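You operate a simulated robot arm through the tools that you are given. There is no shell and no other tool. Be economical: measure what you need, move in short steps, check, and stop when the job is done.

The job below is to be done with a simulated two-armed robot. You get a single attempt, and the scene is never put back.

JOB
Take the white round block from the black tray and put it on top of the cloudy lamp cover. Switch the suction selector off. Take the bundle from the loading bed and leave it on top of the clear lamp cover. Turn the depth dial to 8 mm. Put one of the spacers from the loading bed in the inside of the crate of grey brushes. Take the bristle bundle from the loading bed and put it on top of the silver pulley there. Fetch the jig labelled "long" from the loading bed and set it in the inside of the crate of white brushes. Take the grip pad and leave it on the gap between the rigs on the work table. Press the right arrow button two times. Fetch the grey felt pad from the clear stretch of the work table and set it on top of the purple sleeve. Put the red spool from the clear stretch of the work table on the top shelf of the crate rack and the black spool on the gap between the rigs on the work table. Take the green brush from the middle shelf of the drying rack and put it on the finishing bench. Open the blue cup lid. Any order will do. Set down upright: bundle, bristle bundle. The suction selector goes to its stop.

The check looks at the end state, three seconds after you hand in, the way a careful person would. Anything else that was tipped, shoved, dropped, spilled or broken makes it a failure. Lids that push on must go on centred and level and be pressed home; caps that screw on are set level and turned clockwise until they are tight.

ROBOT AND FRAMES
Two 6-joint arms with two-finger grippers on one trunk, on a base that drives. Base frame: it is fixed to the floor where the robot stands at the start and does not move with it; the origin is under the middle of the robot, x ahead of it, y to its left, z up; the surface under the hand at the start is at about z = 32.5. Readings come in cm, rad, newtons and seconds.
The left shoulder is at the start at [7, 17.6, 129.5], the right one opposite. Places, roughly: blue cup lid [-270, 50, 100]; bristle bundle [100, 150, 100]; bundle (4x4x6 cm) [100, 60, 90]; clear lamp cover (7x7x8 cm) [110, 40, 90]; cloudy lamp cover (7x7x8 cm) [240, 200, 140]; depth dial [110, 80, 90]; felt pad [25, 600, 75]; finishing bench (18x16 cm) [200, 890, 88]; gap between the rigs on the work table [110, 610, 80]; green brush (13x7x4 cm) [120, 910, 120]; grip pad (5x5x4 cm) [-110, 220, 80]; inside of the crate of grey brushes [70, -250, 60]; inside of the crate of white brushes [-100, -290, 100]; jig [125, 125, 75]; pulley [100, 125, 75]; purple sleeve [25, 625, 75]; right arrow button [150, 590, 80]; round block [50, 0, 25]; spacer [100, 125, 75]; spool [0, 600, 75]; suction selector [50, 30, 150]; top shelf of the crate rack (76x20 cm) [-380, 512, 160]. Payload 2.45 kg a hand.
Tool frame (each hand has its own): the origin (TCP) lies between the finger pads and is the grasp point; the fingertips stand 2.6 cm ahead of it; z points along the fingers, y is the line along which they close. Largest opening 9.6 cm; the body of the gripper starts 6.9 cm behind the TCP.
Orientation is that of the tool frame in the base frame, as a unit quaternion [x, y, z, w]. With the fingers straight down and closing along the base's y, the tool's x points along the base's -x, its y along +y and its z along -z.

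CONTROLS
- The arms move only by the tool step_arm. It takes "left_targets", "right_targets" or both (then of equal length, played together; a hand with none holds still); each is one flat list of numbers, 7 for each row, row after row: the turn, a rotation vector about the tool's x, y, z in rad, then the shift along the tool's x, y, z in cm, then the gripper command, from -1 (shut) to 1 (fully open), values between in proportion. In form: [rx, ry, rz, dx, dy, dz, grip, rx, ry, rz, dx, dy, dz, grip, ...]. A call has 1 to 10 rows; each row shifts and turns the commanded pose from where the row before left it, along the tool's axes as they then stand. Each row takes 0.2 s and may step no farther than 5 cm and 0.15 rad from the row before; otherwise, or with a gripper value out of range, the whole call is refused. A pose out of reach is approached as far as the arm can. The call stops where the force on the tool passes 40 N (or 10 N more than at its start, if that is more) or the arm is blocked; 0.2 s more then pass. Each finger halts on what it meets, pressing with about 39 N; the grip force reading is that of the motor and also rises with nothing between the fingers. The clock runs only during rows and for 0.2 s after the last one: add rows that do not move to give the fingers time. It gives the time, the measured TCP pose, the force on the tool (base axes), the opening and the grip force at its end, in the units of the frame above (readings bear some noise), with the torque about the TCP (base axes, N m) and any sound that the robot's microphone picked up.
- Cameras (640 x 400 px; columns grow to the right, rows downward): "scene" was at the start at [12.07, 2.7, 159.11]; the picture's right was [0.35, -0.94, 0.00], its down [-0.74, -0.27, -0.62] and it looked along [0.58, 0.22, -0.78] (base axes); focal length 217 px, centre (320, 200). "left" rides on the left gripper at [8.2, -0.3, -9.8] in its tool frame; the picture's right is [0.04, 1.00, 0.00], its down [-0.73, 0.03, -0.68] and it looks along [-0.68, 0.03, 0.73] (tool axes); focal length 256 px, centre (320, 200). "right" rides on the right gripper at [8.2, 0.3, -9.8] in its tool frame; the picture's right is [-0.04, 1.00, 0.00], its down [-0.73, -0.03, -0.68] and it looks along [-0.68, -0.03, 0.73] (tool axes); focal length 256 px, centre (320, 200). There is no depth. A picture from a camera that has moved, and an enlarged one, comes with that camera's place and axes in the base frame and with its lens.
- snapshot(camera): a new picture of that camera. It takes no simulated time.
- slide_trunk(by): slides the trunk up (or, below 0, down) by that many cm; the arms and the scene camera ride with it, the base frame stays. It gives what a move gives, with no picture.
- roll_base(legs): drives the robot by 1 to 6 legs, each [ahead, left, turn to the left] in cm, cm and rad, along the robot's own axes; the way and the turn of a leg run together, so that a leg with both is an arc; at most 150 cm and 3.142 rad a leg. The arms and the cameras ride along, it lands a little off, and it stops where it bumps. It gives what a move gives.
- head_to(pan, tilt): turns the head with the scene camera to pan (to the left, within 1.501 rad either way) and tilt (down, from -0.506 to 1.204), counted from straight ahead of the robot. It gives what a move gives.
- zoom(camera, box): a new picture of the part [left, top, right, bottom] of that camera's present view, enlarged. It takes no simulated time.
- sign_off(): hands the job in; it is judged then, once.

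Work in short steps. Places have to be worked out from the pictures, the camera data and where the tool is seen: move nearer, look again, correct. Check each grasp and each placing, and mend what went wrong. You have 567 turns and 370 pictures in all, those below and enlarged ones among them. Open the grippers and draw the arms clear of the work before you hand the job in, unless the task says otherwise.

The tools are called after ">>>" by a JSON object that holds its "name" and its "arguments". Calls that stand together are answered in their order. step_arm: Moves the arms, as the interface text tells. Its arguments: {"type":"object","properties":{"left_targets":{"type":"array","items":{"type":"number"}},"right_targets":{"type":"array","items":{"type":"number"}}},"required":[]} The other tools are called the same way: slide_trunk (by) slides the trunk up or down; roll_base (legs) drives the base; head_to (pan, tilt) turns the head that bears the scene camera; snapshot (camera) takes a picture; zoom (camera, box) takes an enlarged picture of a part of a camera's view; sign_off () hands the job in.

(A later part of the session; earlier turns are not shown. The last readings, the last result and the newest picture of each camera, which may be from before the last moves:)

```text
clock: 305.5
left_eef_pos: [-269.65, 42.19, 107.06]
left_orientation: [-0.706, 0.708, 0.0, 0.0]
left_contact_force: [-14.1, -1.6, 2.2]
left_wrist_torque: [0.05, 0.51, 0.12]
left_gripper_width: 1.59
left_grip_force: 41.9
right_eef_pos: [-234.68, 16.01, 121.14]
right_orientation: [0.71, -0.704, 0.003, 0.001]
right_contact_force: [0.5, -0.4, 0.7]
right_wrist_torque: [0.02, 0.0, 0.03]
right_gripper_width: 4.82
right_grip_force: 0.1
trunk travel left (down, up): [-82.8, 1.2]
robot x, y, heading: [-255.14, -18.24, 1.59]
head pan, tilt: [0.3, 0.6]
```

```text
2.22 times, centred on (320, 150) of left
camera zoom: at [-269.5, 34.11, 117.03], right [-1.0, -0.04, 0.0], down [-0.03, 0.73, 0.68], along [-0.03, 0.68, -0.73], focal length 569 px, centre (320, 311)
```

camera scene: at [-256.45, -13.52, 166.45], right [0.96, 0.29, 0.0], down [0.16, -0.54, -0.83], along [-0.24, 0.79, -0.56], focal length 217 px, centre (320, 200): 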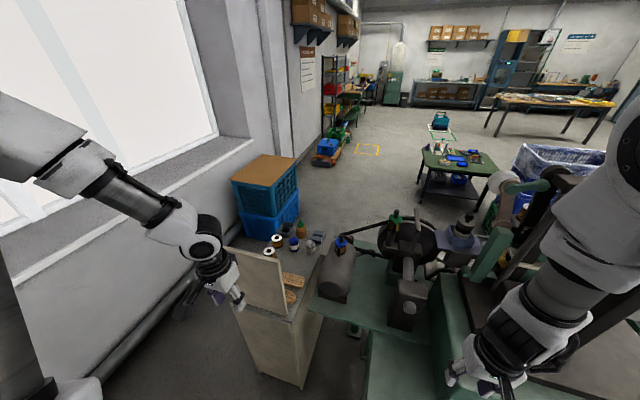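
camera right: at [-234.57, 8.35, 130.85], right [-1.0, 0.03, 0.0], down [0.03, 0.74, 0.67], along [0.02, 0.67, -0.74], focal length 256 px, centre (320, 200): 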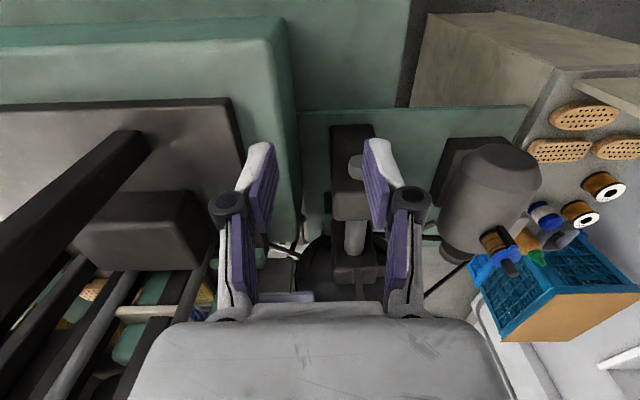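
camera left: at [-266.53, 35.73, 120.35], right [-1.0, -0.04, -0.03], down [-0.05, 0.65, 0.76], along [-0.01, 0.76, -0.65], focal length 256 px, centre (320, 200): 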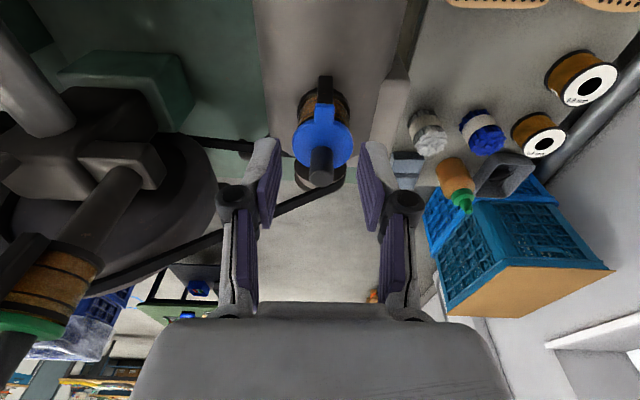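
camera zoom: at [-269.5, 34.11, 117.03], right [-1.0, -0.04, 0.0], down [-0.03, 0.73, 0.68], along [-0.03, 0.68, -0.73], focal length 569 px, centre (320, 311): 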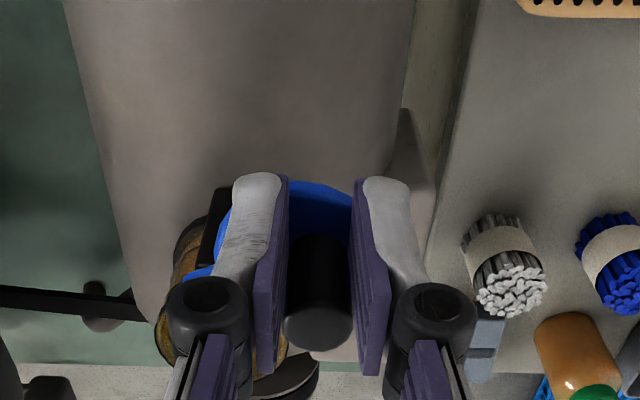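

It reached its stop. I release and rise to verify.

>>> {"name": "step_arm", "arguments": {"left_targets": [0, 0, 0, 0, 0.3, 0, -0.6, 0, 0, 0, 0, 0, 0, -0.2, 0, 0, 0, 0, 0, -3, -0.2, 0, 0, 0, 0, 0, -3, -0.2, 0, 0, 0, 3, 0, -1, -0.2, 0, 0, 0, 0, 0, 0, -0.2]}}

>>> {"name": "zoom", "arguments": {"camera": "left", "box": [200, 60, 440, 240]}}

```text
clock: 306.9
left_eef_pos: [-269.66, 39.31, 114.03]
left_orientation: [-0.706, 0.708, 0.001, 0.001]
left_contact_force: [0.1, 0.6, -0.2]
left_wrist_torque: [-0.02, 0.0, 0.03]
left_gripper_width: 3.86
left_grip_force: 0.1
right_eef_pos: [-234.52, 16.21, 121.03]
right_orientation: [0.711, -0.704, 0.002, 0.002]
right_contact_force: [0.3, 0.3, 0.0]
right_wrist_torque: [-0.01, 0.0, 0.01]
right_gripper_width: 4.8
right_grip_force: 0.0
trunk travel left (down, up): [-82.8, 1.2]
robot x, y, heading: [-255.01, -18.31, 1.586]
head pan, tilt: [0.3, 0.6]
```

```text
2.22 times, centred on (320, 150) of left
camera zoom: at [-269.47, 31.19, 124.03], right [-1.0, -0.04, 0.0], down [-0.03, 0.73, 0.68], along [-0.03, 0.68, -0.73], focal length 569 px, centre (320, 311)
```

zoom: 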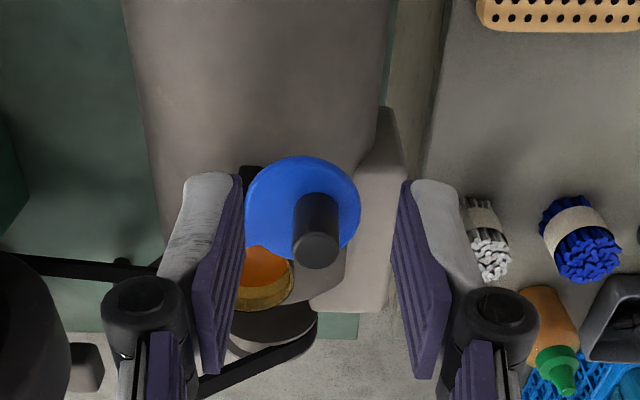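

Lid is open ~105° at its stop. I retract the left hand and drive back toward the machine.

>>> {"name": "step_arm", "arguments": {"left_targets": [0, 0, 0, 4, 1, 0, 0, 0, 0, 0, 4, 1, 0, 0, 0, 0, 0, 4, 1, 0, 0, 0, 0, 0, 4, 1, 0, 0, 0, 0, 0, 4, 1, 0, 0, 0, 0, 0, 3, 1, 0, 0]}}

>>> {"name": "roll_base", "arguments": {"legs": [[-30, 0, -0.017], [0, -120, 0], [0, -125, 0]]}}

>>> {"name": "step_arm", "arguments": {"left_targets": [0, 0, 0, 0, 0, 3, 0, 0, 0, 0, 0, 0, 3, 0, 0, 0, 0, 0, 0, 3, 0, 0, 0, 0, 0, 0, 3, 0], "right_targets": [0, 0, 0, -1, 0, 3, 0, 0, 0, 0, -2, 0, 4, 0, 0, 0, 0, -2, 0, 4, 0, 0, 0, 0, -2, 0, 4, 0]}}

```text
clock: 308.3
left_eef_pos: [-275.72, 16.43, 114.17]
left_orientation: [0.709, -0.706, 0.002, -0.005]
left_contact_force: [0.9, -0.1, 0.6]
left_wrist_torque: [0.01, 0.02, -0.04]
left_gripper_width: 4.83
left_grip_force: 0.1
right_eef_pos: [-234.53, 16.11, 121.14]
right_orientation: [0.709, -0.705, 0.002, 0.001]
right_contact_force: [0.1, 0.2, 0.3]
right_wrist_torque: [0.01, 0.0, -0.01]
right_gripper_width: 4.81
right_grip_force: 0.0
trunk travel left (down, up): [-82.8, 1.2]
robot x, y, heading: [-255.3, -18.38, 1.589]
head pan, tilt: [0.3, 0.6]
```

```text
clock: 310.2
left_eef_pos: [-274.81, -9.09, 114.59]
left_orientation: [-0.705, 0.71, -0.001, 0.009]
left_contact_force: [0.2, -1.5, 1.0]
left_wrist_torque: [0.06, -0.02, -0.01]
left_gripper_width: 4.8
left_grip_force: 0.1
right_eef_pos: [-233.6, -10.22, 121.37]
right_orientation: [-0.704, 0.71, 0.0, -0.001]
right_contact_force: [-0.3, -0.3, -1.3]
right_wrist_torque: [0.12, 0.02, -0.03]
right_gripper_width: 4.81
right_grip_force: 0.1
trunk travel left (down, up): [-82.8, 1.2]
robot x, y, heading: [-255.3, -43.43, 1.571]
head pan, tilt: [0.3, 0.6]
stopped in leg 1: the robot was blocked; the commanded pose is now the measured one
```

```text
clock: 311.2
left_eef_pos: [-274.65, -7.94, 102.17]
left_orientation: [-0.703, 0.711, -0.005, 0.004]
left_contact_force: [0.4, -0.2, -0.8]
left_wrist_torque: [-0.05, -0.03, 0.03]
left_gripper_width: 4.79
left_grip_force: 0.1
right_eef_pos: [-233.53, -1.97, 105.74]
right_orientation: [-0.704, 0.71, -0.003, -0.003]
right_contact_force: [-0.3, 1.8, -0.6]
right_wrist_torque: [-0.04, 0.03, -0.02]
right_gripper_width: 4.81
right_grip_force: 0.0
trunk travel left (down, up): [-82.8, 1.2]
robot x, y, heading: [-254.77, -43.46, 1.568]
head pan, tilt: [0.3, 0.6]
```

The floor pipe stopped the reverse; fine. I strafe right toward the machine.

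>>> {"name": "roll_base", "arguments": {"legs": [[1, 0, 0], [0, -120, 0], [0, -120, 0], [0, 0, -1.57]]}}

>>> {"name": "head_to", "arguments": {"pan": 0.0, "tilt": 0.8}}

>>> {"name": "snapshot", "arguments": {"camera": "scene"}}

```text
clock: 327.0
left_eef_pos: [18.13, -21.5, 102.32]
left_orientation: [0.001, 1.0, -0.007, 0.002]
left_contact_force: [-0.5, -0.6, 0.3]
left_wrist_torque: [-0.01, 0.0, 0.02]
left_gripper_width: 4.76
left_grip_force: 0.0
right_eef_pos: [24.34, -62.6, 106.14]
right_orientation: [0.0, 1.0, 0.0, -0.003]
right_contact_force: [0.4, 0.0, 0.3]
right_wrist_torque: [0.01, 0.0, -0.02]
right_gripper_width: 4.8
right_grip_force: 0.1
trunk travel left (down, up): [-82.8, 1.2]
robot x, y, heading: [-16.72, -41.31, 0.007]
head pan, tilt: [0.3, 0.6]
```

```text
clock: 327.8
left_eef_pos: [18.09, -21.48, 102.36]
left_orientation: [0.0, 1.0, -0.007, 0.003]
left_contact_force: [0.2, 0.0, 0.9]
left_wrist_torque: [-0.01, 0.03, -0.03]
left_gripper_width: 4.81
left_grip_force: 0.1
right_eef_pos: [24.25, -62.54, 106.07]
right_orientation: [0.0, 1.0, 0.001, -0.002]
right_contact_force: [0.6, 0.1, -0.4]
right_wrist_torque: [0.03, 0.0, -0.02]
right_gripper_width: 4.78
right_grip_force: 0.0
trunk travel left (down, up): [-82.8, 1.2]
robot x, y, heading: [-16.87, -41.35, 0.005]
head pan, tilt: [0.0, 0.799]
```

```text
219 pictures are left
camera scene: at [-3.85, -41.44, 164.74], right [0.01, -1.0, 0.0], down [-0.72, -0.01, -0.7], along [0.7, 0.01, -0.72], focal length 217 px, centre (320, 200)
```

scene: 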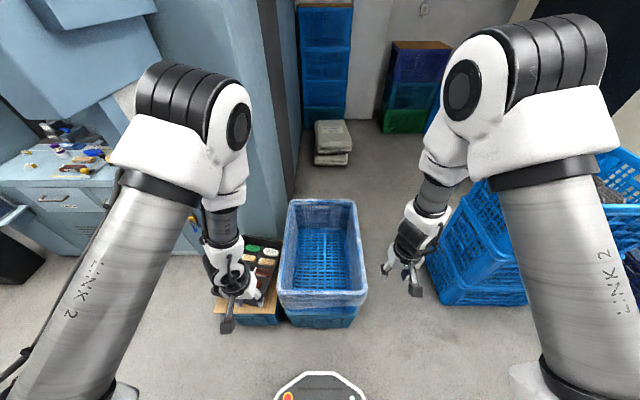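

I drive in front of the bed at y≈70, then up to it.

>>> {"name": "roll_base", "arguments": {"legs": [[4, 0, 0], [0, 112, 0], [52, 0, 0]]}}

>>> {"name": "head_to", "arguments": {"pan": -0.1, "tilt": 0.8}}

>>> {"name": "snapshot", "arguments": {"camera": "scene"}}

>>> {"name": "snapshot", "arguments": {"camera": "right"}}

```text
clock: 336.7
left_eef_pos: [73.86, 89.94, 102.3]
left_orientation: [0.004, 1.0, -0.007, 0.003]
left_contact_force: [-0.3, 0.5, -0.1]
left_wrist_torque: [0.0, -0.01, 0.0]
left_gripper_width: 4.81
left_grip_force: 0.1
right_eef_pos: [79.87, 48.83, 106.1]
right_orientation: [0.004, 1.0, 0.0, -0.002]
right_contact_force: [-0.3, -0.4, -0.1]
right_wrist_torque: [0.0, -0.01, -0.03]
right_gripper_width: 4.8
right_grip_force: 0.0
trunk travel left (down, up): [-82.8, 1.2]
robot x, y, heading: [38.7, 70.16, 0.002]
head pan, tilt: [0.0, 0.799]
```

```text
clock: 337.3
left_eef_pos: [73.98, 89.91, 102.3]
left_orientation: [0.005, 1.0, -0.007, 0.003]
left_contact_force: [0.9, 0.4, 0.2]
left_wrist_torque: [-0.03, -0.01, -0.02]
left_gripper_width: 4.82
left_grip_force: 0.0
right_eef_pos: [79.96, 48.66, 106.0]
right_orientation: [0.004, 1.0, -0.001, -0.001]
right_contact_force: [-0.2, 1.0, -0.6]
right_wrist_torque: [0.02, -0.02, -0.02]
right_gripper_width: 4.83
right_grip_force: 0.1
trunk travel left (down, up): [-82.8, 1.2]
robot x, y, heading: [39.06, 70.1, 0.001]
head pan, tilt: [-0.099, 0.799]
```

```text
218 pictures are left
camera scene: at [51.87, 69.3, 164.73], right [-0.1, -1.0, 0.0], down [-0.71, 0.07, -0.7], along [0.69, -0.07, -0.72], focal length 217 px, centre (320, 200)
```

scene: 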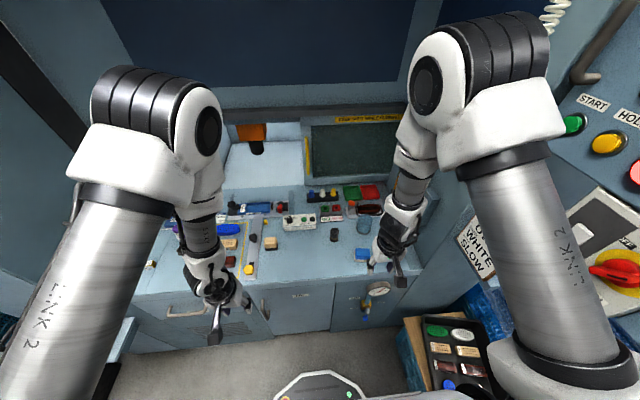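

```text
217 pictures are left
camera right: at [71.79, 49.07, 115.92], right [0.05, 1.0, 0.0], down [0.74, -0.04, 0.68], along [0.67, -0.03, -0.74], focal length 256 px, centre (320, 200)
```

right: 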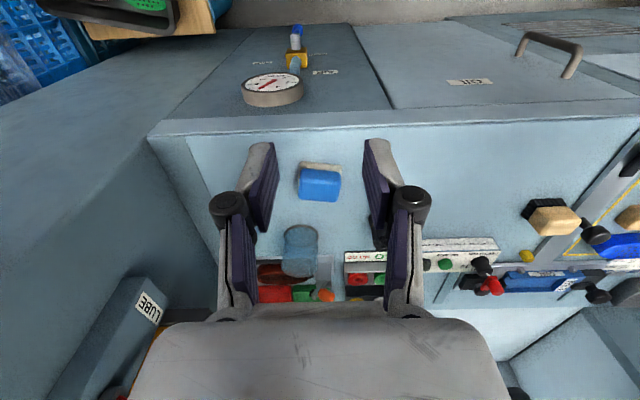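

>>> {"name": "zoom", "arguments": {"camera": "scene", "box": [220, 170, 400, 290]}}

>>> {"name": "zoom", "arguments": {"camera": "right", "box": [240, 140, 560, 320]}}

```text
3.33 times, centred on (310, 230) of scene
camera zoom: at [51.87, 69.3, 164.73], right [-0.1, -1.0, 0.0], down [-0.71, 0.07, -0.7], along [0.69, -0.07, -0.72], focal length 722 px, centre (353, 100)
```

zoom: 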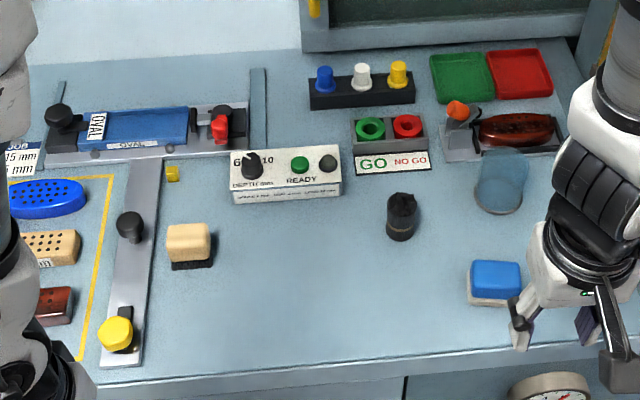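

```text
2.00 times, centred on (400, 230) of right
camera zoom: at [71.79, 49.07, 115.92], right [0.05, 1.0, 0.0], down [0.74, -0.04, 0.68], along [0.67, -0.03, -0.74], focal length 512 px, centre (160, 140)
```

zoom: 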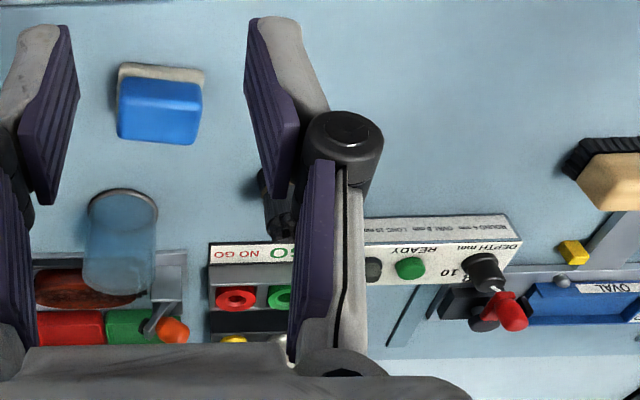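

Bundle ≈[104.3, 57.8], clear cover ≈[108.2, 43.7] (top ≈92.7), depth dial on the READY box. I roll 5 cm closer and take the right hand over the bundle.

>>> {"name": "roll_base", "arguments": {"legs": [[4.5, 0, 0]]}}

>>> {"name": "step_arm", "arguments": {"right_targets": [0, 0, 0, -4, 1.9, 0, 0.4, 0, 0, 0, -4, 1.9, 0, 0.4, 0, 0, 0, -4, 1.9, 0, 0.4, 0, 0, 0, -4, 1.9, 0, 0.4, 0, 0, 0, -3, 1.5, 2, 0.4, 0, 0, 0, 0, 0, 3, 0.4, 0, 0, 0, 0, 0, 0, 0.4]}}

>>> {"name": "snapshot", "arguments": {"camera": "right"}}

```text
clock: 338.2
left_eef_pos: [77.78, 89.84, 102.62]
left_orientation: [0.005, 1.0, -0.007, 0.006]
left_contact_force: [-0.8, 1.4, 0.2]
left_wrist_torque: [-0.03, -0.08, -0.03]
left_gripper_width: 4.79
left_grip_force: 0.1
right_eef_pos: [83.64, 48.69, 106.4]
right_orientation: [0.004, 1.0, 0.001, 0.001]
right_contact_force: [-1.3, -0.1, -0.1]
right_wrist_torque: [0.01, -0.11, 0.04]
right_gripper_width: 4.79
right_grip_force: 0.0
trunk travel left (down, up): [-82.8, 1.2]
robot x, y, heading: [43.31, 70.01, -0.002]
head pan, tilt: [-0.099, 0.799]
```

```text
clock: 339.8
left_eef_pos: [78.42, 89.84, 102.37]
left_orientation: [0.004, 1.0, -0.006, 0.003]
left_contact_force: [0.8, 0.5, 0.6]
left_wrist_torque: [-0.02, -0.01, -0.01]
left_gripper_width: 4.78
left_grip_force: 0.0
right_eef_pos: [103.31, 57.66, 101.08]
right_orientation: [0.004, 1.0, 0.0, -0.002]
right_contact_force: [0.4, -0.2, 0.1]
right_wrist_torque: [-0.01, -0.02, -0.03]
right_gripper_width: 6.74
right_grip_force: 0.1
trunk travel left (down, up): [-82.8, 1.2]
robot x, y, heading: [43.33, 69.99, 0.006]
head pan, tilt: [-0.099, 0.799]
```

```text
214 pictures are left
camera right: at [95.26, 58.05, 110.89], right [0.05, 1.0, 0.0], down [0.74, -0.04, 0.68], along [0.67, -0.03, -0.74], focal length 256 px, centre (320, 200)
```

right: 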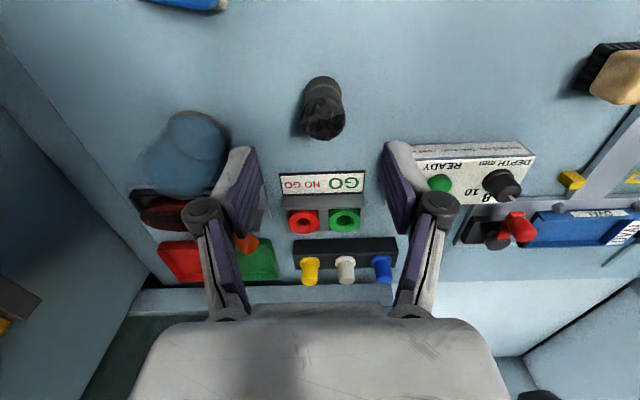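

>>> {"name": "step_arm", "arguments": {"right_targets": [0, 0, 0, -1.1, 0.15, 3, 0.4, 0, 0, 0, 0, 0, 4, 0.4, 0, 0, 0, 0, 0, 4, 0.4, 0, 0, 0, 0, 0, 1.8, 0.4, 0, 0, 0, 0, 0, 0, 0.4, 0, 0, 0, 0, 0, 0, -0.4, 0, 0, 0, 0, 0, 0, -1, 0, 0, 0, 0, 0, 0, -1]}}

>>> {"name": "snapshot", "arguments": {"camera": "right"}}

```text
clock: 341.6
left_eef_pos: [78.36, 89.84, 102.28]
left_orientation: [0.005, 1.0, -0.006, 0.003]
left_contact_force: [-0.8, -0.9, 0.7]
left_wrist_torque: [-0.01, 0.02, -0.01]
left_gripper_width: 4.8
left_grip_force: 0.0
right_eef_pos: [104.44, 57.93, 88.2]
right_orientation: [0.005, 1.0, 0.0, -0.002]
right_contact_force: [0.2, 0.0, 0.3]
right_wrist_torque: [-0.01, 0.01, 0.01]
right_gripper_width: 3.65
right_grip_force: 38.7
trunk travel left (down, up): [-82.8, 1.2]
robot x, y, heading: [43.33, 70.23, 0.004]
head pan, tilt: [-0.099, 0.799]
```

```text
213 pictures are left
camera right: at [96.26, 58.2, 98.05], right [0.05, 1.0, 0.0], down [0.74, -0.04, 0.67], along [0.67, -0.03, -0.74], focal length 256 px, centre (320, 200)
```

right: 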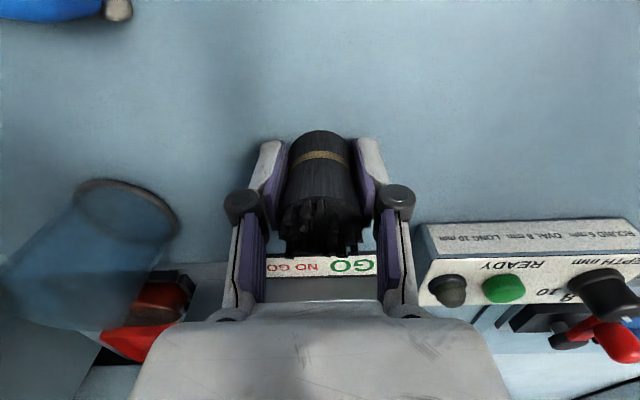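

Bundle gripped. I lift it and carry it toward the clear cover.

>>> {"name": "step_arm", "arguments": {"right_targets": [0, 0, 0, 0, 0, -4, -1, 0, 0, 0, 0, 0, -4, -1, 0, 0, 0, 0, 0, -4, -1, 0, 0, 0, 0, 0, -2, -1, 0, 0, 0, 0, -4, 0, -1, 0, 0, 0, -1, -4, 0, -1, 0, 0, 0, 0, 0, 0, -1]}}

>>> {"name": "snapshot", "arguments": {"camera": "right"}}

>>> {"name": "snapshot", "arguments": {"camera": "scene"}}

```text
clock: 343.2
left_eef_pos: [78.33, 90.01, 102.38]
left_orientation: [0.003, 1.0, -0.007, 0.002]
left_contact_force: [-0.4, 0.9, 0.5]
left_wrist_torque: [-0.01, 0.0, -0.02]
left_gripper_width: 4.8
left_grip_force: 0.1
right_eef_pos: [105.51, 50.02, 102.13]
right_orientation: [0.003, 1.0, 0.0, -0.002]
right_contact_force: [-0.3, -0.3, -0.8]
right_wrist_torque: [-0.03, -0.01, 0.0]
right_gripper_width: 3.66
right_grip_force: 39.5
trunk travel left (down, up): [-82.8, 1.2]
robot x, y, heading: [43.08, 70.08, 0.006]
head pan, tilt: [-0.099, 0.799]
```

```text
212 pictures are left
camera right: at [97.31, 50.28, 112.03], right [0.05, 1.0, 0.0], down [0.74, -0.03, 0.67], along [0.67, -0.03, -0.74], focal length 256 px, centre (320, 200)
```

right: 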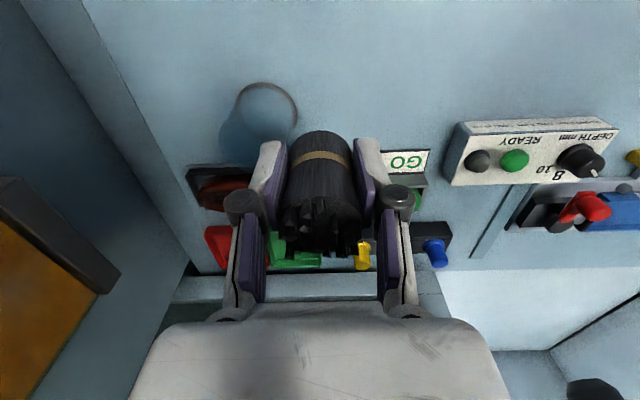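

```text
211 pictures are left
camera scene: at [56.27, 69.52, 164.74], right [-0.1, -1.0, 0.0], down [-0.71, 0.07, -0.7], along [0.69, -0.07, -0.72], focal length 217 px, centre (320, 200)
```

scene: 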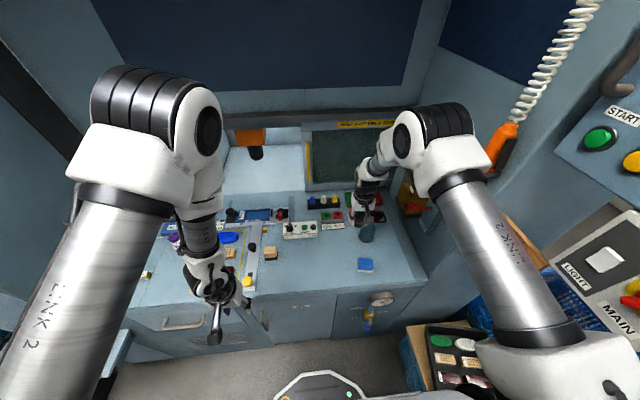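

Projection confirms the cover position. I move above it.

>>> {"name": "step_arm", "arguments": {"right_targets": [0, 0, 0, -1.3, -3.1, 0, -1, 0, 0, 0, -1.3, -3.1, 0, -1, 0, 0, 0, 0, 0, 2, -1, 0, 0, 0, 0, 0, 0, -1]}}

>>> {"name": "snapshot", "arguments": {"camera": "right"}}

>>> {"name": "zoom", "arguments": {"camera": "scene", "box": [320, 180, 430, 280]}}

```text
clock: 344.2
left_eef_pos: [78.37, 89.93, 102.31]
left_orientation: [0.004, 1.0, -0.007, 0.003]
left_contact_force: [0.2, -0.5, 0.1]
left_wrist_torque: [0.0, 0.01, 0.0]
left_gripper_width: 4.8
left_grip_force: 0.1
right_eef_pos: [108.15, 43.59, 100.15]
right_orientation: [0.003, 1.0, 0.001, -0.003]
right_contact_force: [-0.1, -0.3, 0.0]
right_wrist_torque: [0.0, 0.01, -0.01]
right_gripper_width: 3.64
right_grip_force: 38.9
trunk travel left (down, up): [-82.8, 1.2]
robot x, y, heading: [43.02, 70.26, 0.003]
head pan, tilt: [-0.099, 0.799]
```

```text
210 pictures are left
camera right: at [99.86, 43.87, 109.97], right [0.05, 1.0, 0.0], down [0.74, -0.04, 0.68], along [0.67, -0.03, -0.74], focal length 256 px, centre (320, 200)
```

right: 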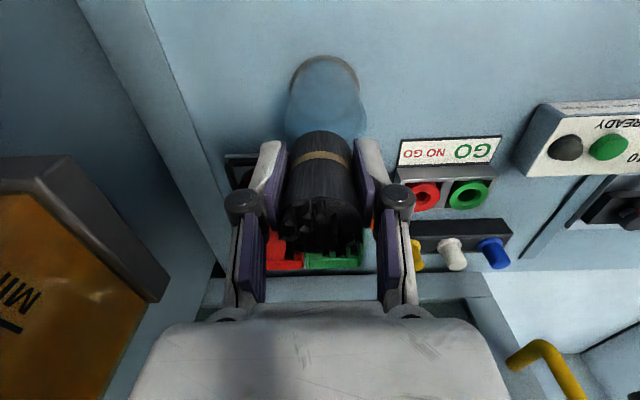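

```text
4.00 times, centred on (375, 230) of scene
camera zoom: at [56.32, 69.24, 164.73], right [-0.1, -1.0, 0.0], down [-0.71, 0.07, -0.7], along [0.69, -0.07, -0.72], focal length 866 px, centre (100, 80)
```

zoom: 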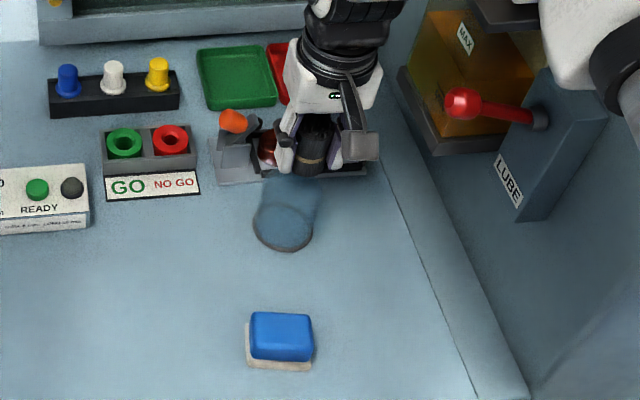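

>>> {"name": "step_arm", "arguments": {"right_targets": [0, 0, 0, -0.2, 0, 2, -1, 0, 0, 0, 0, 0, 1, -1, 0, 0, 0, 0, 0, 0, -1]}}

>>> {"name": "step_arm", "arguments": {"right_targets": [0, 0, 0, 0, 0, 0.3, -1, 0, 0, 0, 0, 0, 0, -1]}}

>>> {"name": "step_arm", "arguments": {"right_targets": [0, 0, 0, 0, 0, 0.3, -1, 0, 0, 0, 0, 0, 0, -1]}}

>>> {"name": "step_arm", "arguments": {"right_targets": [0, 0, 0, 0, 0, 0.3, -1, 0, 0, 0, 0, 0, 0, -1]}}

```text
clock: 345.0
left_eef_pos: [78.4, 89.81, 102.26]
left_orientation: [0.004, 1.0, -0.006, 0.002]
left_contact_force: [0.5, -0.1, -0.1]
left_wrist_torque: [-0.02, 0.0, -0.01]
left_gripper_width: 4.81
left_grip_force: 0.2
right_eef_pos: [108.16, 43.56, 97.23]
right_orientation: [0.005, 1.0, 0.001, -0.002]
right_contact_force: [-0.3, 0.1, -1.2]
right_wrist_torque: [0.0, 0.0, 0.02]
right_gripper_width: 3.64
right_grip_force: 39.0
trunk travel left (down, up): [-82.8, 1.2]
robot x, y, heading: [43.33, 69.79, 0.003]
head pan, tilt: [-0.099, 0.799]
```

```text
clock: 345.6
left_eef_pos: [78.46, 89.8, 102.32]
left_orientation: [0.005, 1.0, -0.007, 0.003]
left_contact_force: [0.2, 1.0, 0.3]
left_wrist_torque: [-0.03, -0.01, -0.01]
left_gripper_width: 4.8
left_grip_force: 0.0
right_eef_pos: [108.25, 43.52, 96.77]
right_orientation: [0.003, 1.0, 0.0, -0.003]
right_contact_force: [0.4, 0.4, 0.1]
right_wrist_torque: [0.02, 0.0, -0.02]
right_gripper_width: 3.63
right_grip_force: 39.2
trunk travel left (down, up): [-82.8, 1.2]
robot x, y, heading: [43.5, 69.86, 0.004]
head pan, tilt: [-0.099, 0.799]
```

```text
clock: 346.2
left_eef_pos: [78.37, 89.78, 102.31]
left_orientation: [0.005, 1.0, -0.006, 0.003]
left_contact_force: [-0.4, 0.4, 0.2]
left_wrist_torque: [-0.01, 0.01, 0.03]
left_gripper_width: 4.81
left_grip_force: 0.0
right_eef_pos: [108.11, 43.57, 96.65]
right_orientation: [0.003, 1.0, 0.0, -0.003]
right_contact_force: [0.2, -0.3, -0.2]
right_wrist_torque: [-0.02, 0.03, 0.01]
right_gripper_width: 3.64
right_grip_force: 38.7
trunk travel left (down, up): [-82.8, 1.2]
robot x, y, heading: [43.46, 70.31, 0.002]
head pan, tilt: [-0.099, 0.799]
```

```text
clock: 346.8
left_eef_pos: [78.42, 89.78, 102.25]
left_orientation: [0.004, 1.0, -0.006, 0.003]
left_contact_force: [-0.2, -0.3, 0.0]
left_wrist_torque: [-0.03, 0.0, 0.01]
left_gripper_width: 4.77
left_grip_force: 0.0
right_eef_pos: [108.22, 43.56, 96.11]
right_orientation: [0.004, 1.0, 0.0, -0.003]
right_contact_force: [-0.1, -0.7, -0.3]
right_wrist_torque: [-0.01, 0.02, 0.0]
right_gripper_width: 3.68
right_grip_force: 38.5
trunk travel left (down, up): [-82.8, 1.2]
robot x, y, heading: [43.28, 69.95, 0.002]
head pan, tilt: [-0.099, 0.799]
```

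>>> {"name": "step_arm", "arguments": {"right_targets": [0, 0, 0, 0, 0, 0.25, -1, 0, 0, 0, 0, 0, 0, -1]}}

>>> {"name": "step_arm", "arguments": {"right_targets": [0, 0, 0, 0, 0, 0.25, -1, 0, 0, 0, 0, 0, 0, -1]}}

>>> {"name": "zoom", "arguments": {"camera": "right", "box": [220, 20, 440, 260]}}

```text
clock: 347.4
left_eef_pos: [78.48, 89.82, 102.36]
left_orientation: [0.005, 1.0, -0.006, 0.003]
left_contact_force: [0.2, -1.1, 0.9]
left_wrist_torque: [0.02, 0.01, 0.0]
left_gripper_width: 4.8
left_grip_force: 0.1
right_eef_pos: [108.19, 43.54, 95.97]
right_orientation: [0.006, 1.0, 0.001, -0.002]
right_contact_force: [-0.6, 0.7, -0.2]
right_wrist_torque: [-0.02, -0.04, -0.03]
right_gripper_width: 3.61
right_grip_force: 39.1
trunk travel left (down, up): [-82.8, 1.2]
robot x, y, heading: [43.37, 70.44, -0.002]
head pan, tilt: [-0.099, 0.799]
```

```text
clock: 348.0
left_eef_pos: [78.56, 89.82, 102.4]
left_orientation: [0.004, 1.0, -0.006, 0.003]
left_contact_force: [0.0, 0.0, 0.3]
left_wrist_torque: [-0.01, -0.02, -0.01]
left_gripper_width: 4.78
left_grip_force: 0.1
right_eef_pos: [108.27, 43.56, 95.79]
right_orientation: [0.003, 1.0, 0.001, -0.003]
right_contact_force: [-0.5, -0.1, 0.0]
right_wrist_torque: [-0.01, 0.0, 0.02]
right_gripper_width: 3.64
right_grip_force: 38.8
trunk travel left (down, up): [-82.8, 1.2]
robot x, y, heading: [43.14, 70.01, -0.0]
head pan, tilt: [-0.099, 0.799]
```

```text
1.67 times, centred on (330, 140) of right
camera zoom: at [100.05, 43.92, 105.6], right [0.05, 1.0, 0.0], down [0.74, -0.04, 0.68], along [0.67, -0.03, -0.74], focal length 427 px, centre (303, 300)
```

zoom: 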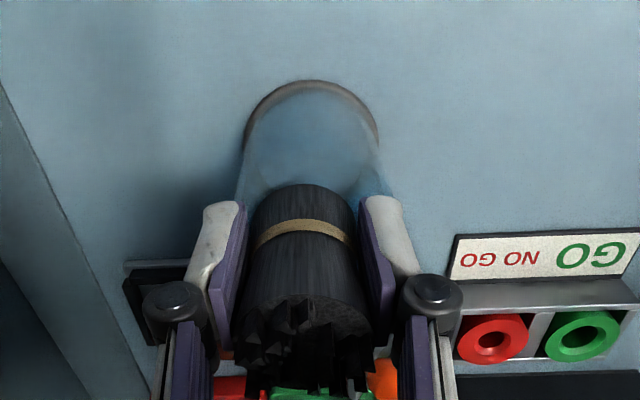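

>>> {"name": "step_arm", "arguments": {"right_targets": [0, 0, 0, 0, 0.2, 0.25, -1, 0, 0, 0, 0, 0, 0, -1]}}

>>> {"name": "step_arm", "arguments": {"right_targets": [0, 0, 0, 0, 0, 0.25, -1, 0, 0, 0, 0, 0, 0, -1]}}

>>> {"name": "step_arm", "arguments": {"right_targets": [0, 0, 0, 0, 0, 0.25, -1, 0, 0, 0, 0, 0, 0, -1]}}

>>> {"name": "step_arm", "arguments": {"right_targets": [0, 0, 0, 0, 0, 0.25, -1, 0, 0, 0, 0, 0, 0, -1]}}

```text
clock: 348.6
left_eef_pos: [78.42, 89.78, 102.24]
left_orientation: [0.004, 1.0, -0.007, 0.002]
left_contact_force: [0.8, 0.0, -0.5]
left_wrist_torque: [-0.02, 0.02, -0.02]
left_gripper_width: 4.82
left_grip_force: 0.1
right_eef_pos: [108.07, 43.76, 95.46]
right_orientation: [0.004, 1.0, 0.0, -0.003]
right_contact_force: [0.5, 0.3, -0.9]
right_wrist_torque: [-0.02, 0.02, -0.02]
right_gripper_width: 3.62
right_grip_force: 39.0
trunk travel left (down, up): [-82.8, 1.2]
robot x, y, heading: [43.21, 69.74, -0.002]
head pan, tilt: [-0.099, 0.799]
```

```text
clock: 349.2
left_eef_pos: [78.42, 89.77, 102.25]
left_orientation: [0.004, 1.0, -0.006, 0.003]
left_contact_force: [1.0, 0.5, -0.7]
left_wrist_torque: [-0.03, 0.02, 0.0]
left_gripper_width: 4.8
left_grip_force: 0.0
right_eef_pos: [108.13, 43.81, 95.27]
right_orientation: [0.003, 1.0, 0.001, -0.003]
right_contact_force: [0.9, 0.0, -0.2]
right_wrist_torque: [0.03, -0.02, 0.0]
right_gripper_width: 3.66
right_grip_force: 38.6
trunk travel left (down, up): [-82.8, 1.2]
robot x, y, heading: [43.0, 70.43, 0.001]
head pan, tilt: [-0.099, 0.799]
```

```text
clock: 349.8
left_eef_pos: [78.33, 89.81, 102.42]
left_orientation: [0.004, 1.0, -0.007, 0.003]
left_contact_force: [0.1, -0.6, 0.1]
left_wrist_torque: [0.01, 0.0, 0.01]
left_gripper_width: 4.81
left_grip_force: 0.1
right_eef_pos: [108.09, 43.79, 95.13]
right_orientation: [0.005, 1.0, -0.001, 0.0]
right_contact_force: [2.4, -2.1, 12.8]
right_wrist_torque: [-0.1, -0.04, 0.01]
right_gripper_width: 3.65
right_grip_force: 38.7
trunk travel left (down, up): [-82.8, 1.2]
robot x, y, heading: [43.25, 70.04, 0.003]
head pan, tilt: [-0.099, 0.799]
```

```text
clock: 350.4
left_eef_pos: [78.23, 89.95, 102.44]
left_orientation: [0.005, 1.0, -0.007, 0.004]
left_contact_force: [0.1, 0.2, 0.0]
left_wrist_torque: [0.02, -0.01, -0.01]
left_gripper_width: 4.82
left_grip_force: 0.1
right_eef_pos: [108.13, 43.78, 95.02]
right_orientation: [0.004, 1.0, 0.0, -0.001]
right_contact_force: [4.7, -4.8, 25.7]
right_wrist_torque: [-0.14, -0.2, 0.02]
right_gripper_width: 3.67
right_grip_force: 38.8
trunk travel left (down, up): [-82.8, 1.2]
robot x, y, heading: [43.04, 69.82, 0.006]
head pan, tilt: [-0.099, 0.799]
```

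Contact at 95.1. I ease 0.3 up, release, rise and check.

>>> {"name": "step_arm", "arguments": {"right_targets": [0, 0, 0, 0, 0, -0.35, -1, 0, 0, 0, 0, 0, 0, -1]}}

>>> {"name": "step_arm", "arguments": {"right_targets": [0, 0, 0, 0, 0, 0, 0, 0, 0, 0, 0, 0, 0, 0.3, 0, 0, 0, 0, 0, 0, 0.3]}}

>>> {"name": "zoom", "arguments": {"camera": "right", "box": [220, 20, 440, 260]}}

```text
clock: 351.0
left_eef_pos: [78.39, 89.84, 102.49]
left_orientation: [0.004, 1.0, -0.007, 0.002]
left_contact_force: [0.4, 0.0, -0.8]
left_wrist_torque: [0.03, 0.01, 0.02]
left_gripper_width: 4.81
left_grip_force: 0.2
right_eef_pos: [108.04, 43.99, 95.06]
right_orientation: [0.003, 1.0, 0.0, -0.005]
right_contact_force: [-1.3, -0.2, 5.9]
right_wrist_torque: [0.05, -0.05, 0.01]
right_gripper_width: 3.64
right_grip_force: 39.1
trunk travel left (down, up): [-82.8, 1.2]
robot x, y, heading: [43.16, 70.15, 0.001]
head pan, tilt: [-0.099, 0.799]
```

```text
clock: 351.8
left_eef_pos: [78.49, 89.75, 102.36]
left_orientation: [0.005, 1.0, -0.006, 0.002]
left_contact_force: [-0.5, 0.0, -0.4]
left_wrist_torque: [0.02, 0.02, -0.04]
left_gripper_width: 4.79
left_grip_force: 0.0
right_eef_pos: [108.11, 43.84, 95.07]
right_orientation: [0.005, 1.0, 0.001, -0.003]
right_contact_force: [0.0, -0.1, 0.5]
right_wrist_torque: [-0.01, -0.01, 0.01]
right_gripper_width: 6.26
right_grip_force: 0.1
trunk travel left (down, up): [-82.8, 1.2]
robot x, y, heading: [43.73, 69.94, -0.002]
head pan, tilt: [-0.099, 0.799]
```

```text
1.67 times, centred on (330, 140) of right
camera zoom: at [100.04, 44.15, 104.89], right [0.05, 1.0, 0.0], down [0.74, -0.04, 0.67], along [0.67, -0.03, -0.74], focal length 427 px, centre (303, 300)
```

zoom: 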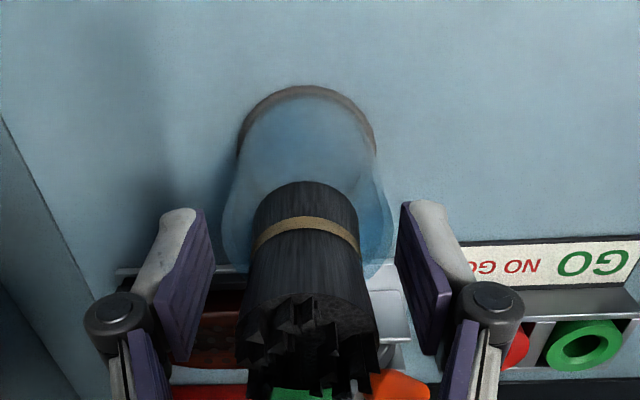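

Bundle stands centred on the cover. I rise clear and look at the dial.

>>> {"name": "step_arm", "arguments": {"right_targets": [0, 0, 0, 0, 0, -3, 0.4, 0, 0, 0, 0, 0, -4, 0.4, 0, 0, 0, 0, 0, -4, 0.4, 0, 0, 0, 3, 2, 0, 0.4, 0, 0, 0, 3, 3, 0, 0.4]}}

>>> {"name": "zoom", "arguments": {"camera": "scene", "box": [240, 190, 390, 280]}}

>>> {"name": "zoom", "arguments": {"camera": "scene", "box": [275, 212, 325, 242]}}

```text
clock: 353.0
left_eef_pos: [78.27, 90.04, 102.2]
left_orientation: [0.005, 1.0, -0.008, 0.001]
left_contact_force: [0.9, 0.7, -0.8]
left_wrist_torque: [-0.01, 0.02, -0.01]
left_gripper_width: 4.8
left_grip_force: 0.2
right_eef_pos: [102.24, 49.08, 106.35]
right_orientation: [0.005, 1.0, -0.001, -0.002]
right_contact_force: [0.5, 0.8, 0.3]
right_wrist_torque: [-0.01, -0.04, 0.03]
right_gripper_width: 6.7
right_grip_force: 0.1
trunk travel left (down, up): [-82.8, 1.2]
robot x, y, heading: [43.5, 69.93, -0.003]
head pan, tilt: [-0.099, 0.799]
```

```text
4.27 times, centred on (315, 235) of scene
camera zoom: at [56.15, 69.61, 164.75], right [-0.1, -1.0, 0.0], down [-0.71, 0.07, -0.7], along [0.69, -0.07, -0.72], focal length 924 px, centre (341, 51)
```

zoom: 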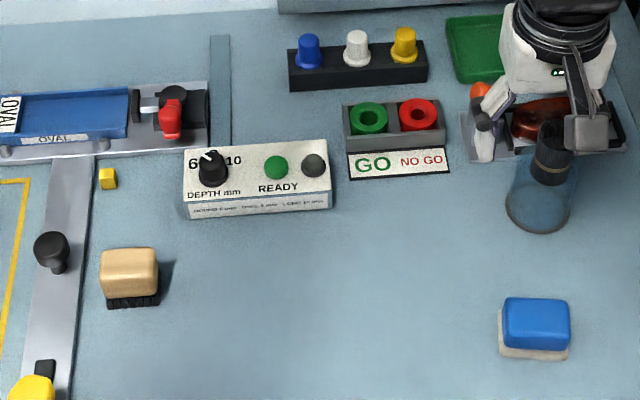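

```text
12.80 times, centred on (300, 227) of scene
camera zoom: at [56.15, 69.61, 164.75], right [-0.1, -1.0, 0.0], down [-0.71, 0.07, -0.7], along [0.69, -0.07, -0.72], focal length 2772 px, centre (576, -146)
```

zoom: 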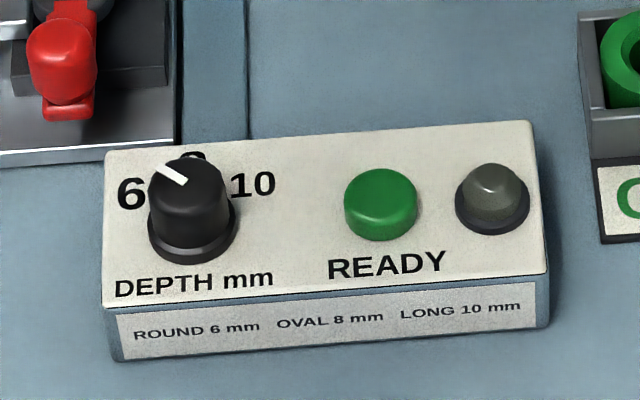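

The dial points to 6; 8 is straight ahead, so I must turn it ~48° clockwise (seen from above). I shift the base left 20 cm and bring the right hand over the knob ≈[112.8, 76.9, top 91.3].

>>> {"name": "roll_base", "arguments": {"legs": [[1, 20, 0]]}}

>>> {"name": "step_arm", "arguments": {"right_targets": [0, 0, 0, -3, 2, 0, 0.1, 0, 0, 0, -3, 2, 0, 0.1, 0, 0, 0, -2, 2, 0, 0.1, 0, 0, 0, -1, 0.5, 2, 0.1, 0, 0, 0, 0, 0, 0, 0.1]}}

>>> {"name": "snapshot", "arguments": {"camera": "right"}}

```text
clock: 354.6
left_eef_pos: [79.44, 109.53, 102.41]
left_orientation: [0.006, 1.0, -0.006, 0.003]
left_contact_force: [0.0, 0.7, 0.0]
left_wrist_torque: [0.01, 0.0, -0.02]
left_gripper_width: 4.81
left_grip_force: 0.0
right_eef_pos: [103.32, 68.52, 106.1]
right_orientation: [0.005, 1.0, 0.002, -0.002]
right_contact_force: [1.0, -0.6, -0.2]
right_wrist_torque: [0.02, 0.01, -0.01]
right_gripper_width: 6.72
right_grip_force: 0.1
trunk travel left (down, up): [-82.8, 1.2]
robot x, y, heading: [44.17, 89.9, -0.002]
head pan, tilt: [-0.099, 0.799]
```

```text
clock: 355.8
left_eef_pos: [79.5, 109.61, 102.34]
left_orientation: [0.006, 1.0, -0.006, 0.003]
left_contact_force: [-1.2, 0.4, 0.1]
left_wrist_torque: [0.03, 0.01, 0.01]
left_gripper_width: 4.81
left_grip_force: 0.1
right_eef_pos: [112.31, 75.0, 104.18]
right_orientation: [0.005, 1.0, 0.001, -0.003]
right_contact_force: [-0.7, -0.1, 0.3]
right_wrist_torque: [0.01, -0.02, -0.01]
right_gripper_width: 5.29
right_grip_force: 0.2
trunk travel left (down, up): [-82.8, 1.2]
robot x, y, heading: [44.5, 90.01, -0.002]
head pan, tilt: [-0.099, 0.799]
```

```text
204 pictures are left
camera right: at [104.22, 75.39, 114.01], right [0.05, 1.0, 0.0], down [0.74, -0.04, 0.67], along [0.67, -0.03, -0.74], focal length 256 px, centre (320, 200)
```

right: 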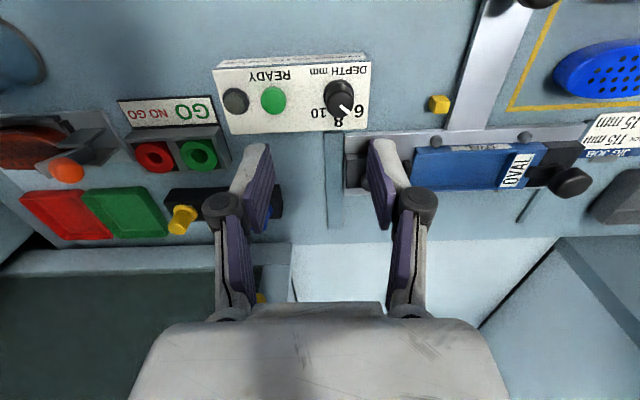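

>>> {"name": "step_arm", "arguments": {"right_targets": [0, 0, 0, -0.45, 1.9, 2, 0.0, 0, 0, 0, 0, 0, 4, 0.0, 0, 0, 0, 0, 0, 4, 0.0, 0, 0, 0, 0, 0, 0, 0.0]}}

>>> {"name": "zoom", "arguments": {"camera": "right", "box": [200, 40, 440, 240]}}

```text
clock: 356.8
left_eef_pos: [79.44, 109.94, 102.33]
left_orientation: [0.005, 1.0, -0.007, 0.002]
left_contact_force: [-0.5, -0.2, -0.3]
left_wrist_torque: [-0.02, 0.01, 0.03]
left_gripper_width: 4.82
left_grip_force: 0.1
right_eef_pos: [112.69, 77.18, 93.93]
right_orientation: [0.006, 1.0, 0.0, -0.003]
right_contact_force: [-0.2, 0.8, -1.3]
right_wrist_torque: [0.0, -0.01, 0.0]
right_gripper_width: 4.8
right_grip_force: 0.0
trunk travel left (down, up): [-82.8, 1.2]
robot x, y, heading: [44.21, 90.04, 0.003]
head pan, tilt: [-0.099, 0.799]
```

```text
2.00 times, centred on (320, 140) of right
camera zoom: at [104.55, 77.45, 103.87], right [0.05, 1.0, 0.0], down [0.74, -0.04, 0.68], along [0.67, -0.03, -0.74], focal length 512 px, centre (320, 320)
```

zoom: 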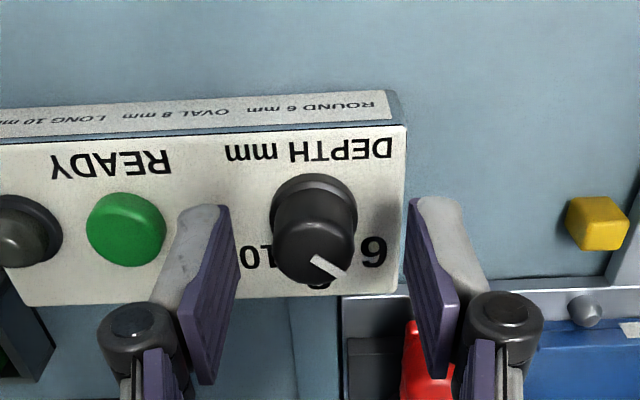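

Pointer at 6, labels 45° apart. I lower, grip the knob and turn +45°.

>>> {"name": "step_arm", "arguments": {"right_targets": [0, 0, 0, 0, -0.3, 2.2, 0.0, 0, 0, 0, 0, 0, 0, 0.0, 0, 0, 0, 0, 0, 0, -0.5, 0, 0, 0, 0, 0, 0, -1, 0, 0, 0, 0, 0, 0, -1]}}

>>> {"name": "step_arm", "arguments": {"right_targets": [0, 0, 0.131, 0, 0, 0, -1, 0, 0, 0.131, 0, 0, 0, -1, 0, 0, 0.131, 0, 0, 0, -1, 0, 0, 0.131, 0, 0, 0, -1, 0, 0, 0.131, 0, 0, 0, -1, 0, 0, 0.131, 0, 0, 0, -1, 0, 0, 0, 0, 0, 0, -1]}}

>>> {"name": "zoom", "arguments": {"camera": "right", "box": [200, 40, 440, 240]}}

```text
clock: 358.0
left_eef_pos: [79.41, 109.67, 102.35]
left_orientation: [0.005, 1.0, -0.007, 0.003]
left_contact_force: [-0.5, 0.1, -0.5]
left_wrist_torque: [0.0, 0.01, -0.01]
left_gripper_width: 4.82
left_grip_force: 0.1
right_eef_pos: [112.7, 76.75, 91.76]
right_orientation: [0.005, 1.0, -0.001, -0.003]
right_contact_force: [0.1, 4.1, -1.0]
right_wrist_torque: [0.22, -0.94, 0.06]
right_gripper_width: 2.76
right_grip_force: 45.1
trunk travel left (down, up): [-82.8, 1.2]
robot x, y, heading: [44.06, 90.42, 0.001]
head pan, tilt: [-0.099, 0.799]
```

```text
clock: 359.4
left_eef_pos: [79.45, 109.92, 102.33]
left_orientation: [0.004, 1.0, -0.006, 0.002]
left_contact_force: [0.2, -0.7, -0.4]
left_wrist_torque: [0.04, -0.03, -0.05]
left_gripper_width: 4.79
left_grip_force: 0.1
right_eef_pos: [112.92, 77.55, 91.83]
right_orientation: [0.358, 0.934, 0.002, -0.001]
right_contact_force: [5.3, 23.5, -6.6]
right_wrist_torque: [-0.12, -0.74, 0.18]
right_gripper_width: 2.77
right_grip_force: 45.2
trunk travel left (down, up): [-82.8, 1.2]
robot x, y, heading: [44.99, 89.98, 0.001]
head pan, tilt: [-0.099, 0.799]
stopped in row 6 (right hand): the force on the tool passed its limit at 41 N (the readings are from after the stop); the commanded pose is now the measured one
```

```text
2.00 times, centred on (320, 140) of right
camera zoom: at [107.1, 83.07, 101.68], right [0.7, 0.72, 0.0], down [0.53, -0.52, 0.68], along [0.49, -0.47, -0.74], focal length 512 px, centre (320, 320)
```

zoom: 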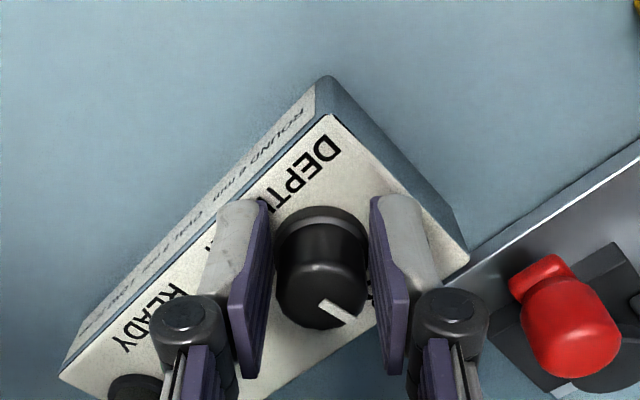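

The turn made ~42° with a side force. I open the fingers and check the pointer.

>>> {"name": "step_arm", "arguments": {"right_targets": [0, 0, 0, 0, 0, 0, -0.3, 0, 0, 0, 0, 0, 0, 0.1, 0, 0, 0, 0, 0, -3, 0.1, 0, 0, 0, 0, 0, -3, 0.1, 0, 0, 0, 0, 0, 0, 0.1]}}

>>> {"name": "zoom", "arguments": {"camera": "right", "box": [200, 40, 440, 240]}}

>>> {"name": "zoom", "arguments": {"camera": "scene", "box": [300, 205, 400, 265]}}

```text
clock: 360.6
left_eef_pos: [79.5, 109.77, 102.26]
left_orientation: [0.005, 1.0, -0.006, 0.003]
left_contact_force: [0.6, 0.8, -0.1]
left_wrist_torque: [0.01, 0.01, 0.01]
left_gripper_width: 4.79
left_grip_force: 0.1
right_eef_pos: [112.81, 77.07, 98.01]
right_orientation: [0.36, 0.933, 0.002, -0.003]
right_contact_force: [0.0, 0.2, 0.7]
right_wrist_torque: [-0.03, 0.04, -0.02]
right_gripper_width: 5.28
right_grip_force: 0.0
trunk travel left (down, up): [-82.8, 1.2]
robot x, y, heading: [44.28, 89.94, 0.002]
head pan, tilt: [-0.099, 0.799]
```

```text
2.00 times, centred on (320, 140) of right
camera zoom: at [106.97, 82.66, 107.78], right [0.7, 0.71, 0.0], down [0.53, -0.52, 0.68], along [0.48, -0.47, -0.74], focal length 512 px, centre (320, 320)
```

zoom: 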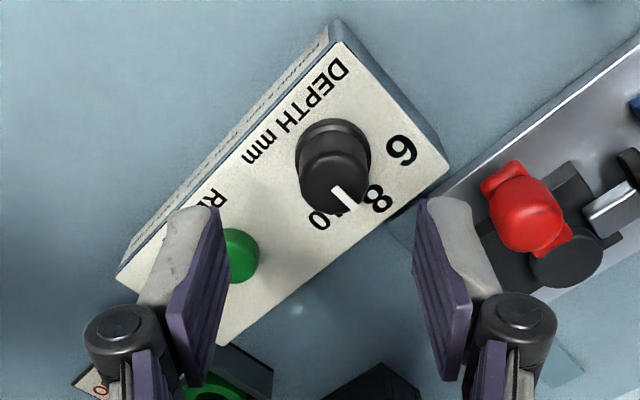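

```text
6.40 times, centred on (350, 235) of scene
camera zoom: at [57.4, 89.24, 164.72], right [-0.1, -1.0, 0.0], down [-0.71, 0.07, -0.7], along [0.69, -0.07, -0.72], focal length 1386 px, centre (128, -24)
```

zoom: 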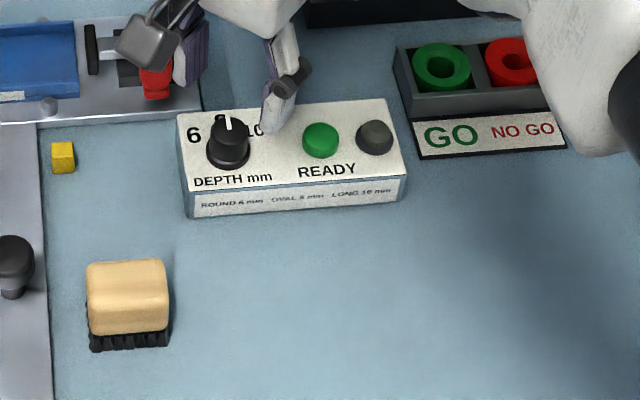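

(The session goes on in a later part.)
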